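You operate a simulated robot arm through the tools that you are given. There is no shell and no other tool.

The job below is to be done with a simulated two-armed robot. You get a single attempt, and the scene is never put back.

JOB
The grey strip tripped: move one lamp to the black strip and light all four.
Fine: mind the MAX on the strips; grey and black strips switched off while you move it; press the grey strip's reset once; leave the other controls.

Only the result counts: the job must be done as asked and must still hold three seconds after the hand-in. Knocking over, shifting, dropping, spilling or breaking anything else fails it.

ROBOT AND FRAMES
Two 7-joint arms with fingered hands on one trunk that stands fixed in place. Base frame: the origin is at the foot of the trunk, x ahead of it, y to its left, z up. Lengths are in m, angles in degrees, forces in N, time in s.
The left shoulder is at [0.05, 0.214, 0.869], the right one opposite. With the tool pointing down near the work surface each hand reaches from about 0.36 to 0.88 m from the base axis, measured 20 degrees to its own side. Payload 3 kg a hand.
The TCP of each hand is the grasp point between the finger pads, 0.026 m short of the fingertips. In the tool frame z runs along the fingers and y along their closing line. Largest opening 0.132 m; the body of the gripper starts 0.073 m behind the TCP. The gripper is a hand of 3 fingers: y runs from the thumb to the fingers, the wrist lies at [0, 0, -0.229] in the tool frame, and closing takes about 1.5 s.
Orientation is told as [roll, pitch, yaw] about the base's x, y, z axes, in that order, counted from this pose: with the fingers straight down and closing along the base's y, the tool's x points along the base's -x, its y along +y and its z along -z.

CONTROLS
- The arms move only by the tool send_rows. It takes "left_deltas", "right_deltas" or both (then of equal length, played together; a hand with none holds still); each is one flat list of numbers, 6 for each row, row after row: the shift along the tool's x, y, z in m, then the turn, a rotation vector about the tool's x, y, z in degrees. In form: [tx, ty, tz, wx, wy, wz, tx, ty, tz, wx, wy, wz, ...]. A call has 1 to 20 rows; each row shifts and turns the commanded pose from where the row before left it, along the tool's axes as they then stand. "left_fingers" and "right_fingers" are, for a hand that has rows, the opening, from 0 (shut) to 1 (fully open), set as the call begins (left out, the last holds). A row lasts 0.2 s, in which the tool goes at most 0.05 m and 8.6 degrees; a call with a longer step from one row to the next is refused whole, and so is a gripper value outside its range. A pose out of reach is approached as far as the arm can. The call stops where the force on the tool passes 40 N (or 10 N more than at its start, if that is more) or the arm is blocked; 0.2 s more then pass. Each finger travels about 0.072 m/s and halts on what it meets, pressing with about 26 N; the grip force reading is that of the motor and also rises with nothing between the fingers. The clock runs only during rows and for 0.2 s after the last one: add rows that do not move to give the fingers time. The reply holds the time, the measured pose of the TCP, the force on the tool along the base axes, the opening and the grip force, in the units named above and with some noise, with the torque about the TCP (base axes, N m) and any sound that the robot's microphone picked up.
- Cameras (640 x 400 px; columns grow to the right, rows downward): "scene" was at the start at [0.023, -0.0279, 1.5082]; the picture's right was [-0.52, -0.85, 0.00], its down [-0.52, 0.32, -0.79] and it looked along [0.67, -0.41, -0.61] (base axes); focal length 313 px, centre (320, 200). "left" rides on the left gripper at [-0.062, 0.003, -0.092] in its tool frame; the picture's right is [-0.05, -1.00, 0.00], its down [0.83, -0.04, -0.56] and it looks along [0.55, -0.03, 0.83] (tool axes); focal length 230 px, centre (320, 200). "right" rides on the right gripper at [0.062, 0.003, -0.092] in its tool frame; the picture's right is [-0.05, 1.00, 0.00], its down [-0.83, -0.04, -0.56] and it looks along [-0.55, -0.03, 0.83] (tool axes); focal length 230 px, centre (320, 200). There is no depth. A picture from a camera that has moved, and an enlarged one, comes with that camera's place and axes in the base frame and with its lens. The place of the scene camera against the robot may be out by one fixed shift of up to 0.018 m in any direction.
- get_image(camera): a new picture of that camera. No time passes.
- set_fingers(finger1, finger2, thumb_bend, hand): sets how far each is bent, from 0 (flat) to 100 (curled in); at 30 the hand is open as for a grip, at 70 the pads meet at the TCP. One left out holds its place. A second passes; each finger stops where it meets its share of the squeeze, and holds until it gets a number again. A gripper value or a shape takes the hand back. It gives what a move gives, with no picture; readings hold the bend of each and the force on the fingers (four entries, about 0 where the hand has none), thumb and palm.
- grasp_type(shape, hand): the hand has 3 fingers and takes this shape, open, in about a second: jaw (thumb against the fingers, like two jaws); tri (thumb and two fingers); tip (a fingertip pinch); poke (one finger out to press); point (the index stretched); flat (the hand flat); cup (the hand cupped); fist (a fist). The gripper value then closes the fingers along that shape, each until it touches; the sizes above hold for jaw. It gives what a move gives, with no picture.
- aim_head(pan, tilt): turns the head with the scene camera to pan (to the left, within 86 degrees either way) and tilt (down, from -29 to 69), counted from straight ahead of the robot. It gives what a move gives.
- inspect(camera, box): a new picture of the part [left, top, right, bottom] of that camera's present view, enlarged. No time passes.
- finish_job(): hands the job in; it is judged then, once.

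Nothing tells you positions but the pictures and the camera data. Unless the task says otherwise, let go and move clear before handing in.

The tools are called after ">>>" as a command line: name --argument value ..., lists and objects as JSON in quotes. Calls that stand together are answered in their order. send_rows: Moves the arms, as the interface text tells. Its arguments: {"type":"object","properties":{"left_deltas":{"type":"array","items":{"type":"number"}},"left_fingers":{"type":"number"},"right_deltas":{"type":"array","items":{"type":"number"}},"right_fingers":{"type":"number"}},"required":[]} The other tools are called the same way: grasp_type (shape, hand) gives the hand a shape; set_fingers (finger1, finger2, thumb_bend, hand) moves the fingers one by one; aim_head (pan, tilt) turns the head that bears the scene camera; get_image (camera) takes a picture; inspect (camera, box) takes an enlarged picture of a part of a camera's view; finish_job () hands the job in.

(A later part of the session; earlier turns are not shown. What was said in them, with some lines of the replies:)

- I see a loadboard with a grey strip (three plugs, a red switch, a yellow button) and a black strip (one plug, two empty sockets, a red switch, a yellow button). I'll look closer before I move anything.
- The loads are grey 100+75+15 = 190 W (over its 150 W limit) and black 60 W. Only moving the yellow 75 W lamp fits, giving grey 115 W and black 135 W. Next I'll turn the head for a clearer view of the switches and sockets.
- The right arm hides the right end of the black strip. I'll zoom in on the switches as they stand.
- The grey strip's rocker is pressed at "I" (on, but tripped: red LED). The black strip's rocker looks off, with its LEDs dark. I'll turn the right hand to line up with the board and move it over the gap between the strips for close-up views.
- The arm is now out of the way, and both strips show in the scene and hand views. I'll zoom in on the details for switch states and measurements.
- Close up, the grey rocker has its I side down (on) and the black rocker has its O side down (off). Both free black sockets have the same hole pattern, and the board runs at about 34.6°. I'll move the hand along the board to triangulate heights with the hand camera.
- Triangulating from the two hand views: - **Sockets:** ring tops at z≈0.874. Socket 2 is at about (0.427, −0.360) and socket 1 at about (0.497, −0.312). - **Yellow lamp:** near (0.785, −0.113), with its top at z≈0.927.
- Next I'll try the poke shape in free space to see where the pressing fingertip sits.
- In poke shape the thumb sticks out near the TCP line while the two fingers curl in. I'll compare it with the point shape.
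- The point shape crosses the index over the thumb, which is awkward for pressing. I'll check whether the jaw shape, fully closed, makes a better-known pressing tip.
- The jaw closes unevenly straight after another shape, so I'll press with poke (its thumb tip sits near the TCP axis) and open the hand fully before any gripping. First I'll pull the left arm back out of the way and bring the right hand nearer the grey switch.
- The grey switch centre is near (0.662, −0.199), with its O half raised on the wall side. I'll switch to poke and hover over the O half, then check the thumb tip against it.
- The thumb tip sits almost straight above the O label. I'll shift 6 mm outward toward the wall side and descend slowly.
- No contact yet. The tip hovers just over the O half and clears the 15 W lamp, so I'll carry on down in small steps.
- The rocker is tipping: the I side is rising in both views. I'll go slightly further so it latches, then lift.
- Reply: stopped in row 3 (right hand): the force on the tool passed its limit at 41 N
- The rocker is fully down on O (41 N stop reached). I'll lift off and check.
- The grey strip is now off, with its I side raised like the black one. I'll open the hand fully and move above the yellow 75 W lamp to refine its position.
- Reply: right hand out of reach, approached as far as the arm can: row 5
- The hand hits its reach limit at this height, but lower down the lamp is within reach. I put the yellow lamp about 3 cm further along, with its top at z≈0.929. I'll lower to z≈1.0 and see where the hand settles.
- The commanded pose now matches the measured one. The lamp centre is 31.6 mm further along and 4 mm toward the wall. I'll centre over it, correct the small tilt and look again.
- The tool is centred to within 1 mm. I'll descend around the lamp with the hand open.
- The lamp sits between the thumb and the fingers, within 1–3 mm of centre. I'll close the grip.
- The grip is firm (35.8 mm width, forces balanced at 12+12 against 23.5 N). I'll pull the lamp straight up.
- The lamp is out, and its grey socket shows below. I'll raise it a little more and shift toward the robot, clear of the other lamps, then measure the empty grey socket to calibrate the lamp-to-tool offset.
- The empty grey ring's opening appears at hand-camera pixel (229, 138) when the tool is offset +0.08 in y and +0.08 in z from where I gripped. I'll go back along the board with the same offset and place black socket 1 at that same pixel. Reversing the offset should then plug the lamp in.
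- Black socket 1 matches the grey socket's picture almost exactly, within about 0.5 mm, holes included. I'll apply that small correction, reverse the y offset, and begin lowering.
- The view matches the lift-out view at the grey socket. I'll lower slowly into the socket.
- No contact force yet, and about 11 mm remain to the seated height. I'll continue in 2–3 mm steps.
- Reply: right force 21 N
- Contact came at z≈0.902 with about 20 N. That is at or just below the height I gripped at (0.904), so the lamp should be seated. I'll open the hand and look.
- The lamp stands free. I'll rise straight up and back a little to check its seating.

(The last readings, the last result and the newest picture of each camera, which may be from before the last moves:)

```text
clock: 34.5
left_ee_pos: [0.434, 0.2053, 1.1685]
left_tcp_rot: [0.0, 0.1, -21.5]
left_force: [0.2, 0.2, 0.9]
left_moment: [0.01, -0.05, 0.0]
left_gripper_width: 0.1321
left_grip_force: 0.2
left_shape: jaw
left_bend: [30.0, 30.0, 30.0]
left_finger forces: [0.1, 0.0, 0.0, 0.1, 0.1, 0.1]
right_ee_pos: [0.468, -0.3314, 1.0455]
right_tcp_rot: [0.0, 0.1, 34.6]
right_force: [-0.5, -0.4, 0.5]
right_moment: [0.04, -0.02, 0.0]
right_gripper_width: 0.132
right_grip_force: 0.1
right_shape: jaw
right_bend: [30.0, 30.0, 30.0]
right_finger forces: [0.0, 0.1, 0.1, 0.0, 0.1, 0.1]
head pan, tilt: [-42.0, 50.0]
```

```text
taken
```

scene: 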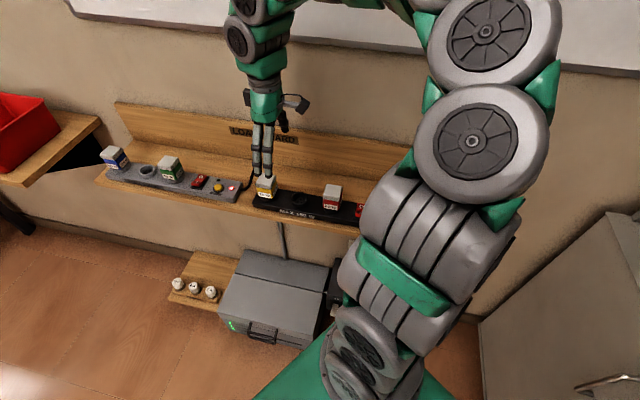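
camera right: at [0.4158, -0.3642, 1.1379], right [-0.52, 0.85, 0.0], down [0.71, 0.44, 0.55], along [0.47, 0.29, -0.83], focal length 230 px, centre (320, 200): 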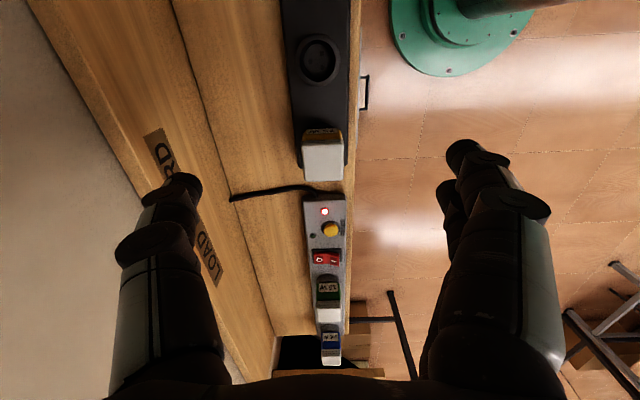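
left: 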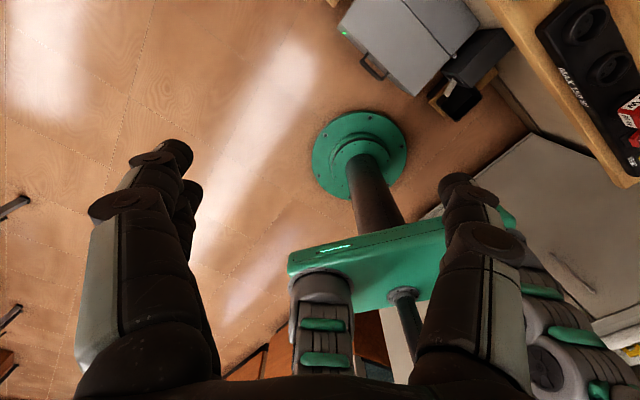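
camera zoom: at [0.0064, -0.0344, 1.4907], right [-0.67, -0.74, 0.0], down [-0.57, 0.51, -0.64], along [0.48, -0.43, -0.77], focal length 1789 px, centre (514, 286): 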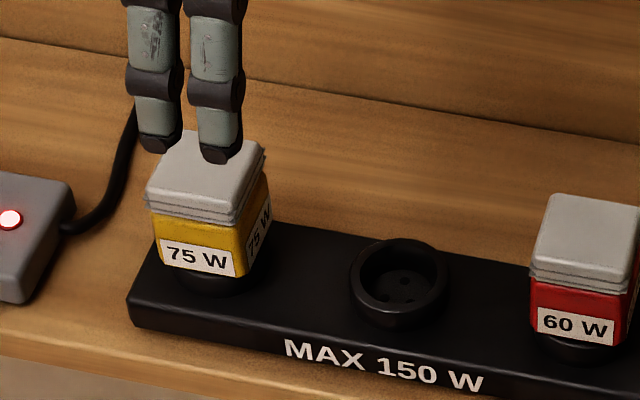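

The yellow lamp sits upright and level with the 60 W lamp, and both strips are still off. Now I'll set the hand to poke and hover above the grey reset button.

>>> grasp_type --hand "right" --shape "poke"

>>> send_rows --right_deltas '[-0.0433, 0.0015, 0, 0, 0, 0, -0.0433, 0.0015, 0, 0, 0, 0, -0.0433, 0.0015, 0, 0, 0, 0, -0.0433, 0.0015, 0, 0, 0, 0, 0, 0, 0.04, 0, 0, 0, 0, 0, 0.04, 0, 0, 0, 0, 0, 0.03, 0, 0, 0]'

>>> get_image --camera "right"

>>> inspect --camera "right" --box '[240, 100, 400, 200]'

>>> inspect --camera "scene" --box '[160, 130, 288, 210]'

```text
clock: 35.4
left_ee_pos: [0.4334, 0.2069, 1.1665]
left_tcp_rot: [0.0, 0.0, -21.5]
left_force: [0.0, -0.8, -0.2]
left_moment: [-0.01, -0.02, 0.03]
left_gripper_width: 0.1317
left_grip_force: 0.2
left_shape: jaw
left_bend: [30.0, 30.0, 30.0]
left_finger forces: [0.1, 0.0, 0.1, 0.0, 0.0, 0.0]
right_ee_pos: [0.469, -0.332, 1.0447]
right_tcp_rot: [0.0, 0.1, 34.7]
right_force: [0.0, 0.6, -0.5]
right_moment: [-0.02, 0.0, -0.02]
right_gripper_width: 0.0
right_grip_force: 0.0
right_shape: poke
right_bend: [100.0, 100.0, 45.0]
right_finger forces: [0.0, 0.0, 0.1, 0.0, 0.0, 0.1]
head pan, tilt: [-42.0, 50.0]
```

```text
clock: 37.0
left_ee_pos: [0.4332, 0.2057, 1.1657]
left_tcp_rot: [0.0, 0.0, -21.5]
left_force: [-0.1, 0.3, 0.1]
left_moment: [0.0, -0.02, 0.0]
left_gripper_width: 0.1319
left_grip_force: 0.0
left_shape: jaw
left_bend: [30.0, 30.0, 30.0]
left_finger forces: [0.0, 0.0, 0.0, 0.0, 0.1, 0.1]
right_ee_pos: [0.6075, -0.2263, 0.9343]
right_tcp_rot: [0.0, 0.1, 34.5]
right_force: [-0.8, 0.1, -0.9]
right_moment: [0.02, 0.02, 0.03]
right_gripper_width: 0.0001
right_grip_force: 0.0
right_shape: poke
right_bend: [100.0, 100.0, 45.0]
right_finger forces: [0.1, 0.0, 0.0, 0.0, 0.0, 0.0]
head pan, tilt: [-42.0, 50.0]
```

```text
taken
camera right: at [0.5562, -0.2591, 1.0269], right [-0.52, 0.85, 0.0], down [0.71, 0.44, 0.55], along [0.47, 0.29, -0.83], focal length 230 px, centre (320, 200)
```

right: 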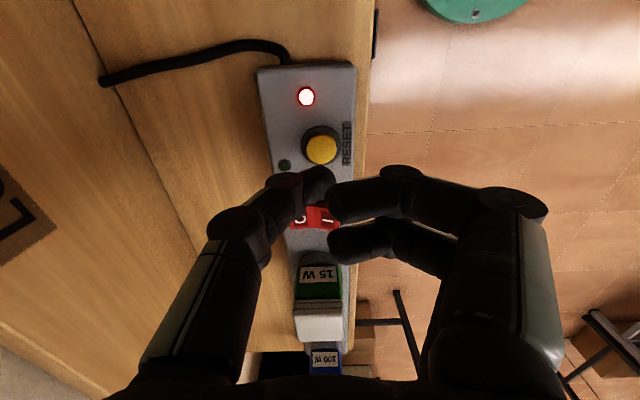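

```text
4.00 times, centred on (320, 150) of right
camera zoom: at [0.5562, -0.2591, 1.0269], right [-0.52, 0.85, 0.0], down [0.71, 0.44, 0.55], along [0.47, 0.29, -0.83], focal length 920 px, centre (320, 400)
```

zoom: 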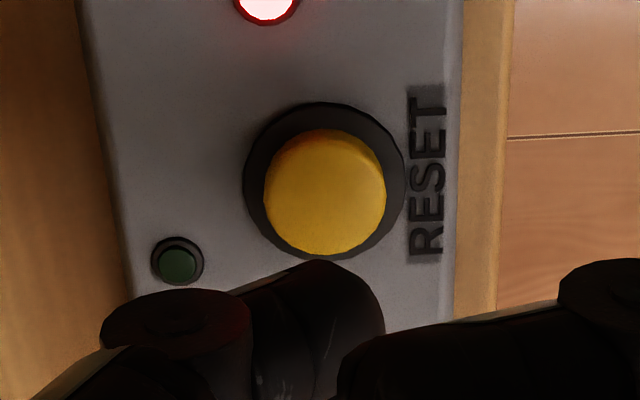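

```text
5.00 times, centred on (224, 170) of scene
camera zoom: at [0.0065, -0.0344, 1.4907], right [-0.67, -0.74, 0.0], down [-0.57, 0.51, -0.64], along [0.48, -0.43, -0.77], focal length 1566 px, centre (800, 350)
```

zoom: 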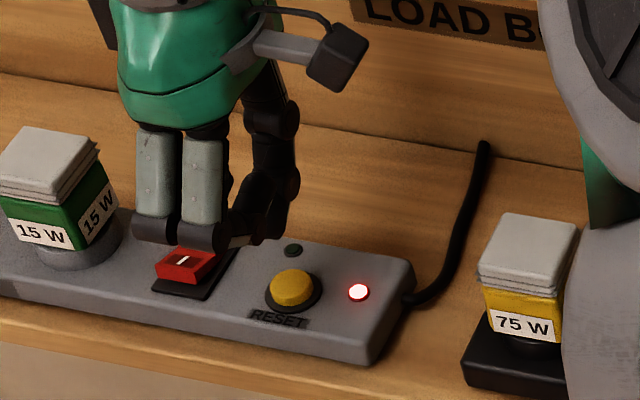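

The button top is right below the thumb tip, about 2 mm toward the wall. I'll align, descend in small steps until the button bottoms out, and then retreat once.

>>> send_rows --right_deltas '[0, -0.002, 0.01, 0, 0, 0, 0, 0, 0.01, 0, 0, 0, 0, 0, 0.006, 0, 0, 0, 0, 0, 0.002, 0, 0, 0, 0, 0, 0.002, 0, 0, 0, 0, 0, 0.002, 0, 0, 0]'

>>> inspect --camera "scene" --box '[180, 140, 276, 200]'

```text
clock: 38.4
left_ee_pos: [0.4348, 0.2062, 1.1661]
left_tcp_rot: [0.0, 0.0, -21.5]
left_force: [-1.0, 0.6, 0.2]
left_moment: [-0.01, 0.03, 0.03]
left_gripper_width: 0.132
left_grip_force: 0.0
left_shape: jaw
left_bend: [30.0, 30.0, 30.0]
left_finger forces: [0.0, 0.0, 0.0, 0.0, 0.0, 0.1]
right_ee_pos: [0.6099, -0.2284, 0.9036]
right_tcp_rot: [0.0, 0.1, 34.6]
right_force: [1.0, -0.6, 0.7]
right_moment: [-0.01, 0.0, 0.03]
right_gripper_width: 0.0001
right_grip_force: 0.1
right_shape: poke
right_bend: [100.0, 100.0, 45.0]
right_finger forces: [0.1, 0.0, 0.1, 0.0, 0.0, 0.0]
head pan, tilt: [-42.0, 50.0]
```

```text
6.67 times, centred on (228, 170) of scene
camera zoom: at [0.0064, -0.0344, 1.4907], right [-0.67, -0.74, 0.0], down [-0.57, 0.51, -0.64], along [0.48, -0.43, -0.77], focal length 2087 px, centre (933, 400)
```

zoom: 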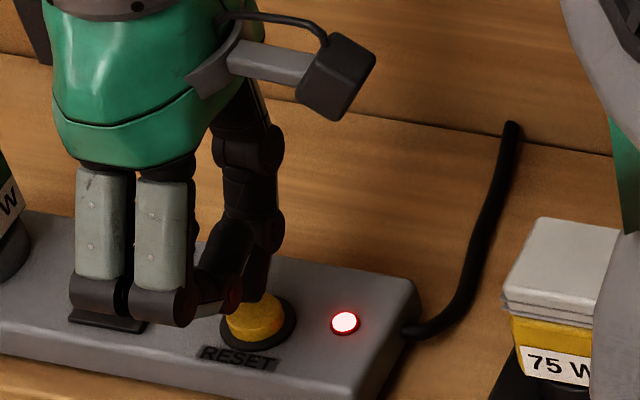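

The tip is just over the button. I'll continue down.

>>> send_rows --right_deltas '[0, 0, 0.0015, 0, 0, 0, 0, 0, 0.0015, 0, 0, 0, 0, 0, 0.0015, 0, 0, 0]'

>>> inspect --camera "scene" --box '[180, 140, 276, 200]'

```text
clock: 39.2
left_ee_pos: [0.4331, 0.2059, 1.1678]
left_tcp_rot: [0.1, 0.0, -21.5]
left_force: [-0.1, -0.2, -0.6]
left_moment: [0.0, 0.01, 0.0]
left_gripper_width: 0.1319
left_grip_force: 0.0
left_shape: jaw
left_bend: [30.0, 30.0, 30.0]
left_finger forces: [0.0, 0.0, 0.1, 0.1, 0.0, 0.1]
right_ee_pos: [0.6107, -0.2281, 0.8996]
right_tcp_rot: [0.0, 0.1, 34.7]
right_force: [0.1, -0.1, 0.3]
right_moment: [0.01, 0.0, -0.03]
right_gripper_width: 0.0
right_grip_force: 0.0
right_shape: poke
right_bend: [100.0, 100.0, 45.0]
right_finger forces: [0.0, 0.0, 0.1, 0.0, 0.6, 0.1]
head pan, tilt: [-42.0, 50.0]
```

```text
6.67 times, centred on (228, 170) of scene
camera zoom: at [0.0064, -0.0344, 1.4907], right [-0.67, -0.74, 0.0], down [-0.57, 0.51, -0.64], along [0.48, -0.43, -0.77], focal length 2087 px, centre (933, 400)
```

zoom: 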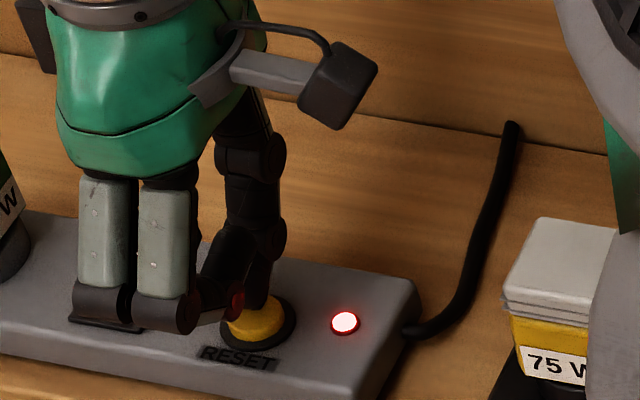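

The thumb is just touching (0.6 N). I'll press on in 1.5 mm steps.

>>> send_rows --right_deltas '[0, 0, 0.0015, 0, 0, 0, 0, 0, 0.0015, 0, 0, 0, 0, 0, 0.0015, 0, 0, 0]'

>>> inspect --camera "scene" --box '[180, 140, 276, 200]'

```text
clock: 40.0
left_ee_pos: [0.4344, 0.2065, 1.1674]
left_tcp_rot: [0.0, 0.0, -21.5]
left_force: [-0.5, 0.4, 0.0]
left_moment: [-0.02, -0.01, -0.01]
left_gripper_width: 0.1316
left_grip_force: 0.1
left_shape: jaw
left_bend: [30.0, 30.0, 30.0]
left_finger forces: [0.1, 0.1, 0.1, 0.0, 0.0, 0.0]
right_ee_pos: [0.6111, -0.2274, 0.8942]
right_tcp_rot: [0.1, 0.0, 34.7]
right_force: [1.5, 0.0, 8.5]
right_moment: [0.0, -0.01, 0.02]
right_gripper_width: 0.0001
right_grip_force: 0.1
right_shape: poke
right_bend: [100.0, 100.0, 45.0]
right_finger forces: [0.0, 0.0, 0.1, 0.0, 8.2, 0.0]
head pan, tilt: [-42.0, 50.0]
heard: click
```

```text
6.67 times, centred on (228, 170) of scene
camera zoom: at [0.0064, -0.0344, 1.4907], right [-0.67, -0.74, 0.0], down [-0.57, 0.51, -0.64], along [0.48, -0.43, -0.77], focal length 2087 px, centre (933, 400)
```

zoom: 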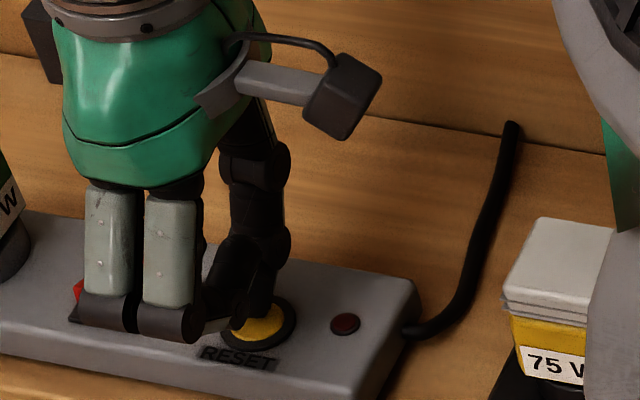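

I heard a click, the grey red LED went out, and the reset is done with one press. I'll lift off and hover over the grey strip's I half.

>>> send_rows --right_deltas '[0, 0, -0.01, 0, 0, 0, 0, 0, -0.03, 0, 0, 0, -0.0285, 0.003, 0, 0, 0, 0, -0.0285, 0.003, 0, 0, 0, 0, 0, 0, 0, 0, 0, 0]'

>>> inspect --camera "right" --box '[240, 80, 400, 180]'

>>> inspect --camera "scene" --box '[160, 130, 288, 210]'

```text
clock: 41.2
left_ee_pos: [0.4325, 0.2056, 1.1671]
left_tcp_rot: [-0.1, 0.0, -21.6]
left_force: [0.0, 0.3, -0.2]
left_moment: [-0.03, -0.02, -0.01]
left_gripper_width: 0.1319
left_grip_force: 0.1
left_shape: jaw
left_bend: [30.0, 30.0, 30.0]
left_finger forces: [0.0, 0.1, 0.1, 0.0, 0.0, 0.0]
right_ee_pos: [0.6538, -0.1906, 0.9356]
right_tcp_rot: [0.0, 0.2, 34.6]
right_force: [-0.6, -1.0, 0.1]
right_moment: [-0.01, 0.02, 0.01]
right_gripper_width: 0.0
right_grip_force: 0.1
right_shape: poke
right_bend: [100.0, 100.0, 45.0]
right_finger forces: [0.0, 0.0, 0.1, 0.0, 0.1, 0.0]
head pan, tilt: [-42.0, 50.0]
```

```text
4.00 times, centred on (320, 130) of right
camera zoom: at [0.6029, -0.2228, 1.0269], right [-0.52, 0.85, 0.0], down [0.71, 0.44, 0.55], along [0.47, 0.29, -0.83], focal length 920 px, centre (320, 480)
```

zoom: 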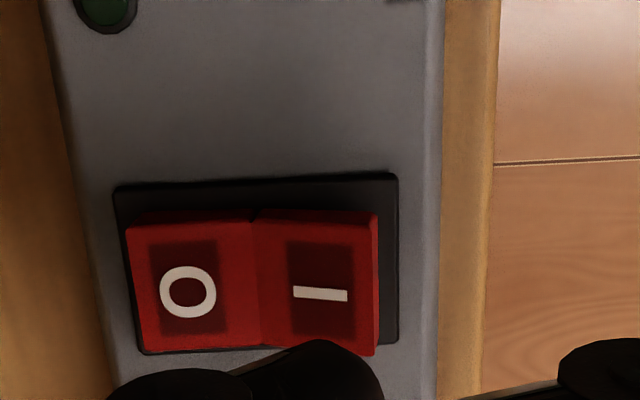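

```text
5.00 times, centred on (224, 170) of scene
camera zoom: at [0.0064, -0.0344, 1.4907], right [-0.67, -0.74, 0.0], down [-0.57, 0.51, -0.64], along [0.48, -0.43, -0.77], focal length 1566 px, centre (800, 350)
```

zoom: 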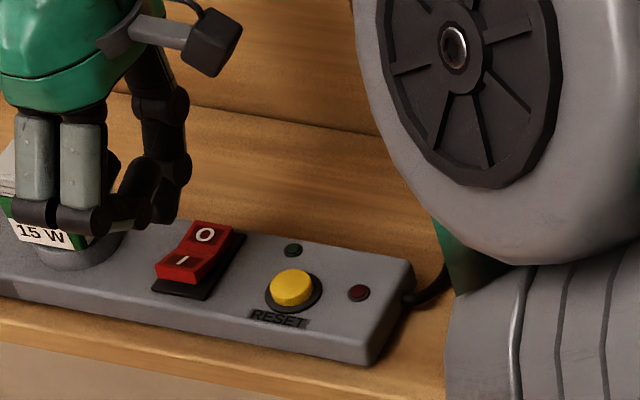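

The tip is over the outer part of the raised I half. I'll press down.

>>> send_rows --right_deltas '[0, 0, 0.01, 0, 0, 0, 0, 0, 0.01, 0, 0, 0, 0, 0, 0.006, 0, 0, 0, 0, 0, 0.003, 0, 0, 0, 0, 0, 0.003, 0, 0, 0, 0, 0, 0.002, 0, 0, 0, 0, 0, 0.002, 0, 0, 0, 0, 0, 0.002, 0, 0, 0]'

>>> inspect --camera "scene" --box '[80, 130, 272, 250]'

```text
clock: 43.0
left_ee_pos: [0.4344, 0.206, 1.1665]
left_tcp_rot: [0.0, -0.1, -21.5]
left_force: [-0.6, 0.4, 0.2]
left_moment: [0.0, -0.01, -0.01]
left_gripper_width: 0.1321
left_grip_force: 0.1
left_shape: jaw
left_bend: [30.0, 30.0, 30.0]
left_finger forces: [0.0, 0.0, 0.0, 0.0, 0.1, 0.0]
right_ee_pos: [0.6556, -0.1913, 0.8985]
right_tcp_rot: [-0.2, -0.2, 34.5]
right_force: [10.5, -9.0, 37.1]
right_moment: [-0.12, -0.07, -0.03]
right_gripper_width: 0.0001
right_grip_force: 0.1
right_shape: poke
right_bend: [100.0, 100.0, 47.0]
right_finger forces: [0.0, 0.1, 0.0, 0.0, 37.5, 0.0]
head pan, tilt: [-42.0, 50.0]
```

```text
3.33 times, centred on (176, 190) of scene
camera zoom: at [0.0061, -0.0344, 1.4907], right [-0.67, -0.74, 0.0], down [-0.57, 0.51, -0.64], along [0.48, -0.43, -0.77], focal length 1044 px, centre (800, 233)
```

zoom: 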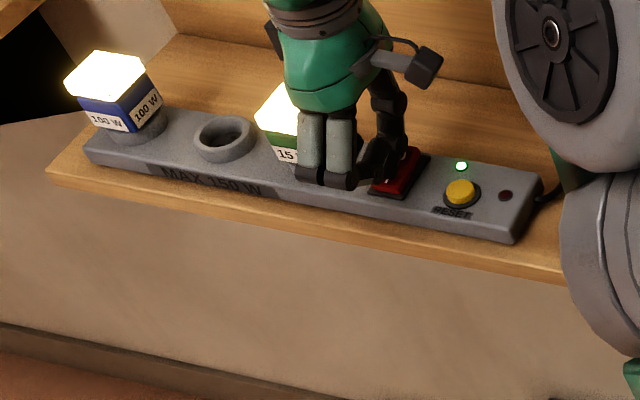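

The 100 W and 15 W lamps are lit and the green LED is on. I'll lift off and travel high above the lamps to the black strip's switch.

>>> send_rows --right_deltas '[0, 0, -0.01, 0, 0, 0, 0, 0, -0.035, 0, 0, 0, 0, 0, -0.045, 0, 0, 0, 0, 0, -0.045, 0, 0, 0, 0.0443, 0, 0, 0, 0, 0, 0.0443, 0, 0, 0, 0, 0, 0.0443, 0, 0, 0, 0, 0, 0.0443, 0, 0, 0, 0, 0, 0.0443, 0, 0, 0, 0, 0, 0.0443, 0, 0, 0, 0, 0, 0.0443, 0, 0, 0, 0, 0, 0.0443, 0, 0, 0, 0, 0, 0.0443, 0, 0, 0, 0, 0, 0.0443, 0.002, 0, 0, 0, 0, 0, 0, 0, 0, 0, 0]'

>>> get_image --camera "right"

>>> get_image --camera "scene"

```text
clock: 46.2
left_ee_pos: [0.4333, 0.2056, 1.1667]
left_tcp_rot: [0.1, 0.0, -21.4]
left_force: [1.1, -0.5, 0.1]
left_moment: [0.02, 0.02, 0.01]
left_gripper_width: 0.1319
left_grip_force: 0.0
left_shape: jaw
left_bend: [30.0, 30.0, 30.0]
left_finger forces: [0.0, 0.0, 0.0, 0.1, 0.1, 0.0]
right_ee_pos: [0.2888, -0.438, 1.0338]
right_tcp_rot: [0.0, 0.1, 34.5]
right_force: [-0.3, 0.5, 0.6]
right_moment: [0.01, 0.0, 0.0]
right_gripper_width: 0.0
right_grip_force: 0.1
right_shape: poke
right_bend: [100.0, 100.0, 45.0]
right_finger forces: [0.0, 0.1, 0.0, 0.0, 0.1, 0.0]
head pan, tilt: [-42.0, 50.0]
```

```text
taken
camera right: at [0.236, -0.4699, 1.1257], right [-0.52, 0.85, 0.0], down [0.71, 0.44, 0.55], along [0.47, 0.29, -0.83], focal length 230 px, centre (320, 200)
```

right: 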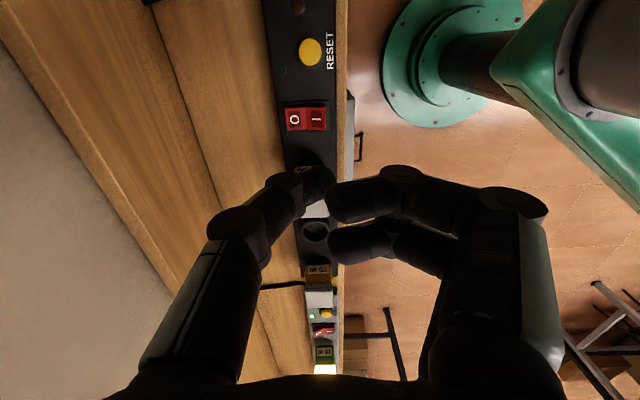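

```text
taken
```

scene: 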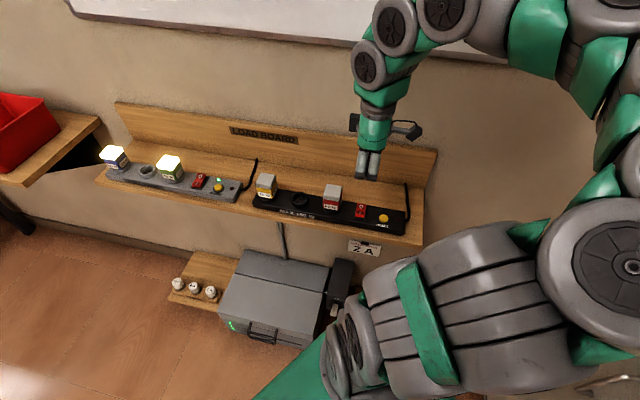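

The black strip is still dark and off, as expected. I'll align over its I half and lower to hover.

>>> send_rows --right_deltas '[-0.001, -0.001, 0.035, 0, 0, 0, 0, 0, 0.035, 0, 0, 0, 0, 0, 0.025, 0, 0, 0, 0, 0, 0, 0, 0, 0]'

>>> inspect --camera "right" --box '[240, 80, 400, 180]'

>>> inspect --camera "scene" --box '[300, 150, 428, 230]'

```text
clock: 47.2
left_ee_pos: [0.4341, 0.2061, 1.1678]
left_tcp_rot: [0.0, -0.1, -21.5]
left_force: [-0.8, -0.4, 0.1]
left_moment: [-0.04, 0.01, -0.02]
left_gripper_width: 0.132
left_grip_force: 0.0
left_shape: jaw
left_bend: [30.0, 30.0, 30.0]
left_finger forces: [0.1, 0.1, 0.0, 0.1, 0.0, 0.0]
right_ee_pos: [0.2911, -0.4404, 0.9384]
right_tcp_rot: [0.0, 0.1, 34.6]
right_force: [-0.7, 0.6, 0.1]
right_moment: [0.01, -0.01, 0.02]
right_gripper_width: 0.0
right_grip_force: 0.0
right_shape: poke
right_bend: [100.0, 100.0, 45.0]
right_finger forces: [0.0, 0.0, 0.0, 0.0, 0.0, 0.1]
head pan, tilt: [-42.0, 50.0]
```

```text
4.00 times, centred on (320, 130) of right
camera zoom: at [0.2385, -0.4734, 1.0308], right [-0.52, 0.85, 0.0], down [0.71, 0.44, 0.55], along [0.47, 0.29, -0.83], focal length 920 px, centre (320, 480)
```

zoom: 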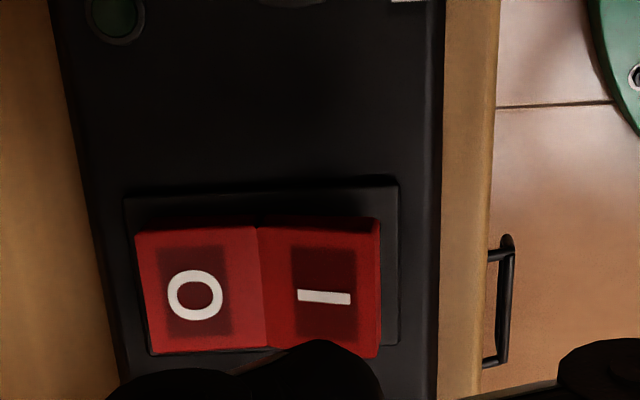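

```text
5.00 times, centred on (364, 190) of scene
camera zoom: at [0.0064, -0.0344, 1.4907], right [-0.67, -0.74, 0.0], down [-0.57, 0.51, -0.64], along [0.48, -0.43, -0.77], focal length 1566 px, centre (100, 250)
```

zoom: 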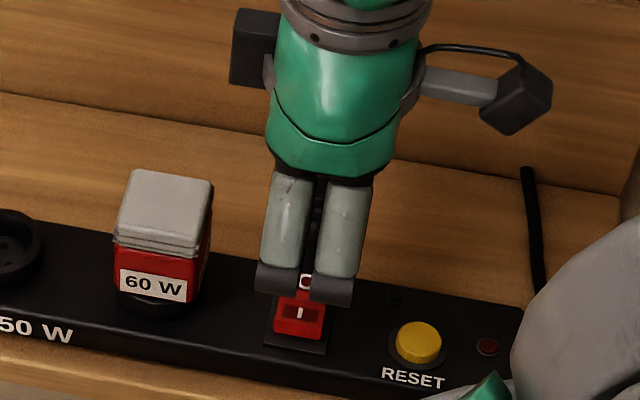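

The view is the same as over the grey I half before pressing. I'll repeat the same press.

>>> send_rows --right_deltas '[0, 0.0005, 0.01, 0, 0, 0, 0, 0, 0.01, 0, 0, 0, 0, 0, 0.008, 0, 0, 0, 0, 0, 0.003, 0, 0, 0, 0, 0, 0.003, 0, 0, 0, 0, 0, 0.002, 0, 0, 0, 0, 0, 0.002, 0, 0, 0, 0, 0, 0.002, 0, 0, 0]'

>>> get_image --camera "scene"

```text
clock: 49.0
left_ee_pos: [0.4336, 0.2066, 1.1675]
left_tcp_rot: [0.0, 0.1, -21.5]
left_force: [0.7, 0.2, 0.1]
left_moment: [-0.04, 0.02, 0.04]
left_gripper_width: 0.1318
left_grip_force: 0.0
left_shape: jaw
left_bend: [30.0, 30.0, 30.0]
left_finger forces: [0.0, 0.0, 0.0, 0.0, 0.1, 0.0]
right_ee_pos: [0.2916, -0.442, 0.8999]
right_tcp_rot: [-0.3, 0.0, 34.5]
right_force: [6.9, -10.8, 36.4]
right_moment: [-0.14, -0.1, 0.0]
right_gripper_width: 0.0
right_grip_force: 0.1
right_shape: poke
right_bend: [100.0, 100.0, 46.0]
right_finger forces: [0.1, 0.1, 0.0, 0.0, 36.9, 0.0]
head pan, tilt: [-42.0, 50.0]
```

```text
taken
```

scene: 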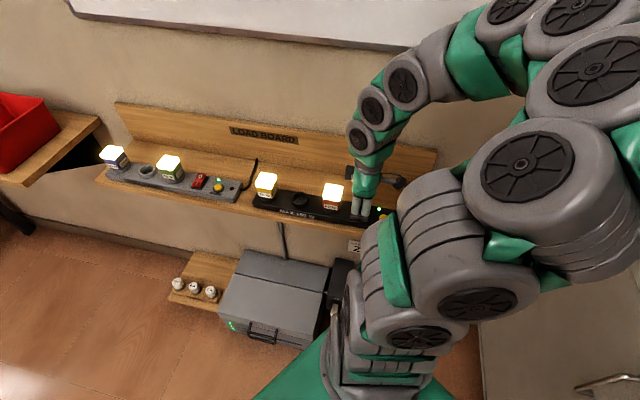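

All four lamps are lit. I'll lift straight up, move clear, and verify everything.

>>> send_rows --right_deltas '[0, 0, -0.01, 0, 0, 0, 0, 0, -0.035, 0, 0, 0, 0, 0, -0.045, 0, 0, 0, 0, 0, -0.045, 0, 0, 0, 0, 0, -0.04, 0, 0, 0, 0, 0.03, -0.03, 0, 0, 0, 0, 0, 0, 0, 0, 0]'

>>> get_image --camera "scene"

>>> get_image --camera "right"

>>> inspect --camera "scene" --box '[90, 130, 266, 240]'

>>> inspect --camera "scene" --box '[240, 150, 416, 260]'

```text
clock: 50.6
left_ee_pos: [0.4329, 0.2062, 1.1662]
left_tcp_rot: [0.0, -0.1, -21.6]
left_force: [0.3, 0.2, 0.5]
left_moment: [-0.01, 0.02, 0.03]
left_gripper_width: 0.1319
left_grip_force: 0.0
left_shape: jaw
left_bend: [30.0, 30.0, 30.0]
left_finger forces: [0.0, 0.1, 0.0, 0.1, 0.0, 0.1]
right_ee_pos: [0.2723, -0.4164, 1.102]
right_tcp_rot: [0.1, 0.1, 34.6]
right_force: [-0.7, 0.4, -0.9]
right_moment: [-0.03, 0.0, 0.01]
right_gripper_width: 0.0
right_grip_force: 0.0
right_shape: poke
right_bend: [100.0, 100.0, 45.0]
right_finger forces: [0.0, 0.1, 0.0, 0.0, 0.0, 0.0]
head pan, tilt: [-42.0, 50.0]
```

```text
taken
```

scene: 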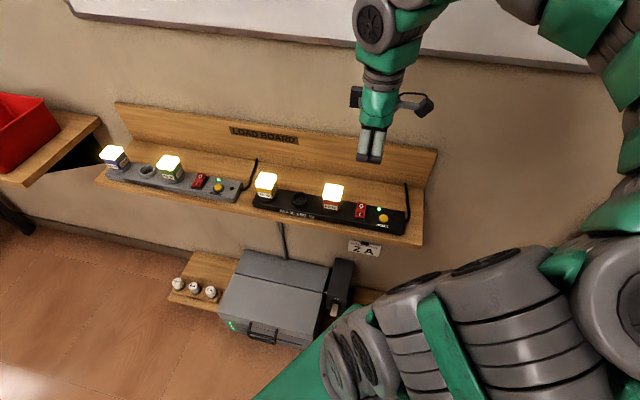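

```text
taken
camera right: at [0.2205, -0.4494, 1.1937], right [-0.52, 0.85, 0.0], down [0.71, 0.44, 0.55], along [0.47, 0.29, -0.83], focal length 230 px, centre (320, 200)
```

right: 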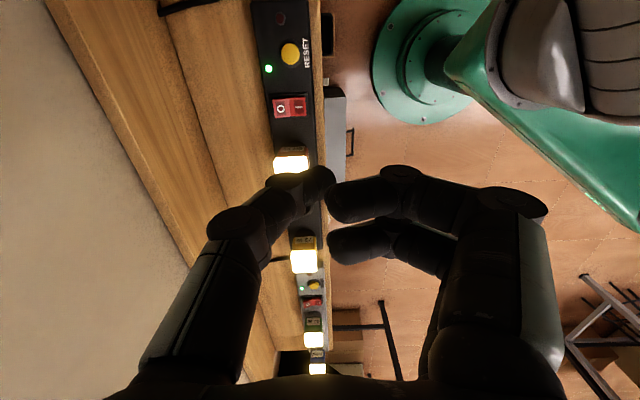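

```text
3.64 times, centred on (178, 185) of scene
camera zoom: at [0.0064, -0.0344, 1.4907], right [-0.67, -0.74, 0.0], down [-0.57, 0.51, -0.64], along [0.48, -0.43, -0.77], focal length 1139 px, centre (836, 254)
```

zoom: 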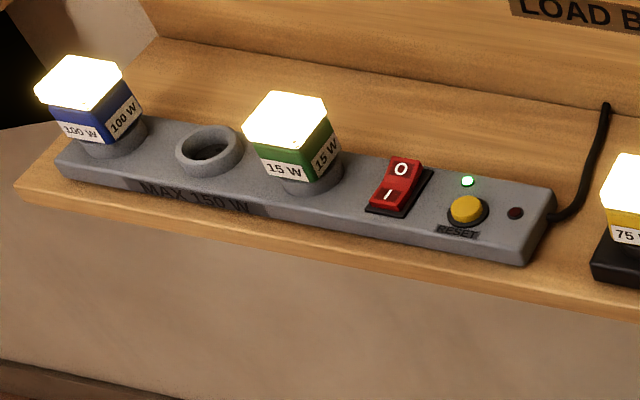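

```text
3.64 times, centred on (328, 205) of scene
camera zoom: at [0.0064, -0.0344, 1.4907], right [-0.67, -0.74, 0.0], down [-0.57, 0.51, -0.64], along [0.48, -0.43, -0.77], focal length 1139 px, centre (291, 182)
```

zoom: 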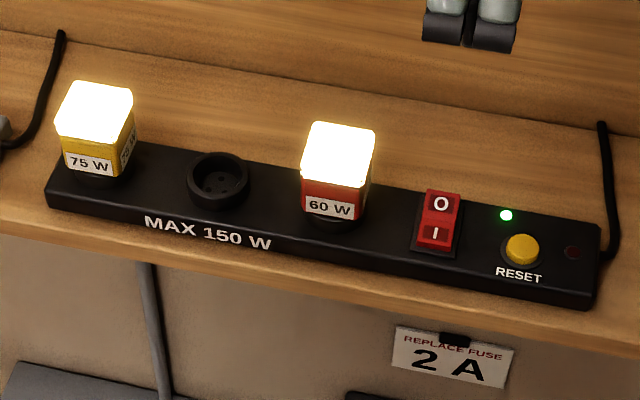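

All four lamps are lit, both green LEDs are on, and the hand is clear. I'll wait a few seconds to make sure nothing trips again.

>>> send_rows --right_deltas '[0, 0, 0, 0, 0, 0, 0, 0, 0, 0, 0, 0, 0, 0, 0, 0, 0, 0, 0, 0, 0, 0, 0, 0, 0, 0, 0, 0, 0, 0, 0, 0, 0, 0, 0, 0, 0, 0, 0, 0, 0, 0, 0, 0, 0, 0, 0, 0, 0, 0, 0, 0, 0, 0, 0, 0, 0, 0, 0, 0, 0, 0, 0, 0, 0, 0, 0, 0, 0, 0, 0, 0, 0, 0, 0, 0, 0, 0, 0, 0, 0, 0, 0, 0, 0, 0, 0, 0, 0, 0, 0, 0, 0, 0, 0, 0]'

>>> get_image --camera "scene"

```text
clock: 54.0
left_ee_pos: [0.4335, 0.2053, 1.1676]
left_tcp_rot: [0.0, 0.0, -21.5]
left_force: [0.1, -0.1, -0.3]
left_moment: [0.01, -0.01, 0.0]
left_gripper_width: 0.1317
left_grip_force: 0.1
left_shape: jaw
left_bend: [30.0, 30.0, 30.0]
left_finger forces: [0.0, 0.0, 0.0, 0.0, 0.0, 0.1]
right_ee_pos: [0.2724, -0.4181, 1.1008]
right_tcp_rot: [-0.1, 0.0, 34.5]
right_force: [0.3, 0.2, -0.7]
right_moment: [0.02, -0.01, -0.04]
right_gripper_width: 0.0
right_grip_force: 0.1
right_shape: poke
right_bend: [100.0, 100.0, 45.0]
right_finger forces: [0.0, 0.0, 0.0, 0.1, 0.0, 0.1]
head pan, tilt: [-42.0, 50.0]
```

```text
taken
```

scene: 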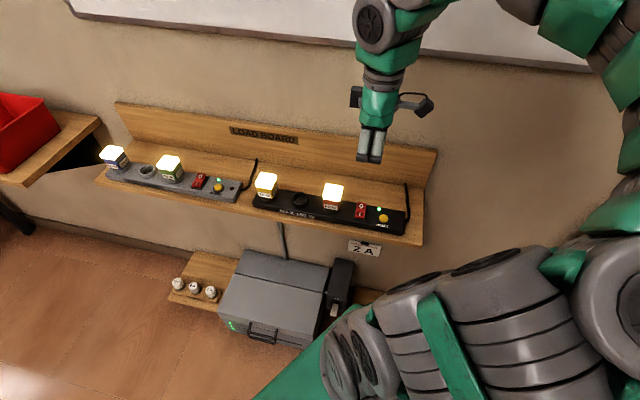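

After more than three seconds all four lamps are still lit and both green LEDs are on. Nothing else has moved, so I'm handing in.

>>> finish_job

```text
The job is handed in.
```

All four lamps are lit and the job is handed in. They stayed lit for more than three seconds before I handed in, with both green LEDs on and no red ones.

- **Lamp moved:** the yellow 75 W lamp went from the grey strip to the black strip's end socket, the one nearest the grey strip. Grey now carries 115 W and black 135 W, both under their 150 W MAX. The other two choices would have overloaded a strip.
- **Switches:** I switched the grey strip off before the move; the black strip was already off. Both stayed off until the lamp was plugged in.
- **Reset:** I pressed the grey strip's reset once, with its switch still off. It clicked and the red light went out, and then I switched both strips on.
- **Everything else:** I left the black reset, the fuses and the other controls alone. The pictures show nothing else knocked or shifted, and the right hand was clear of the board at hand-in.
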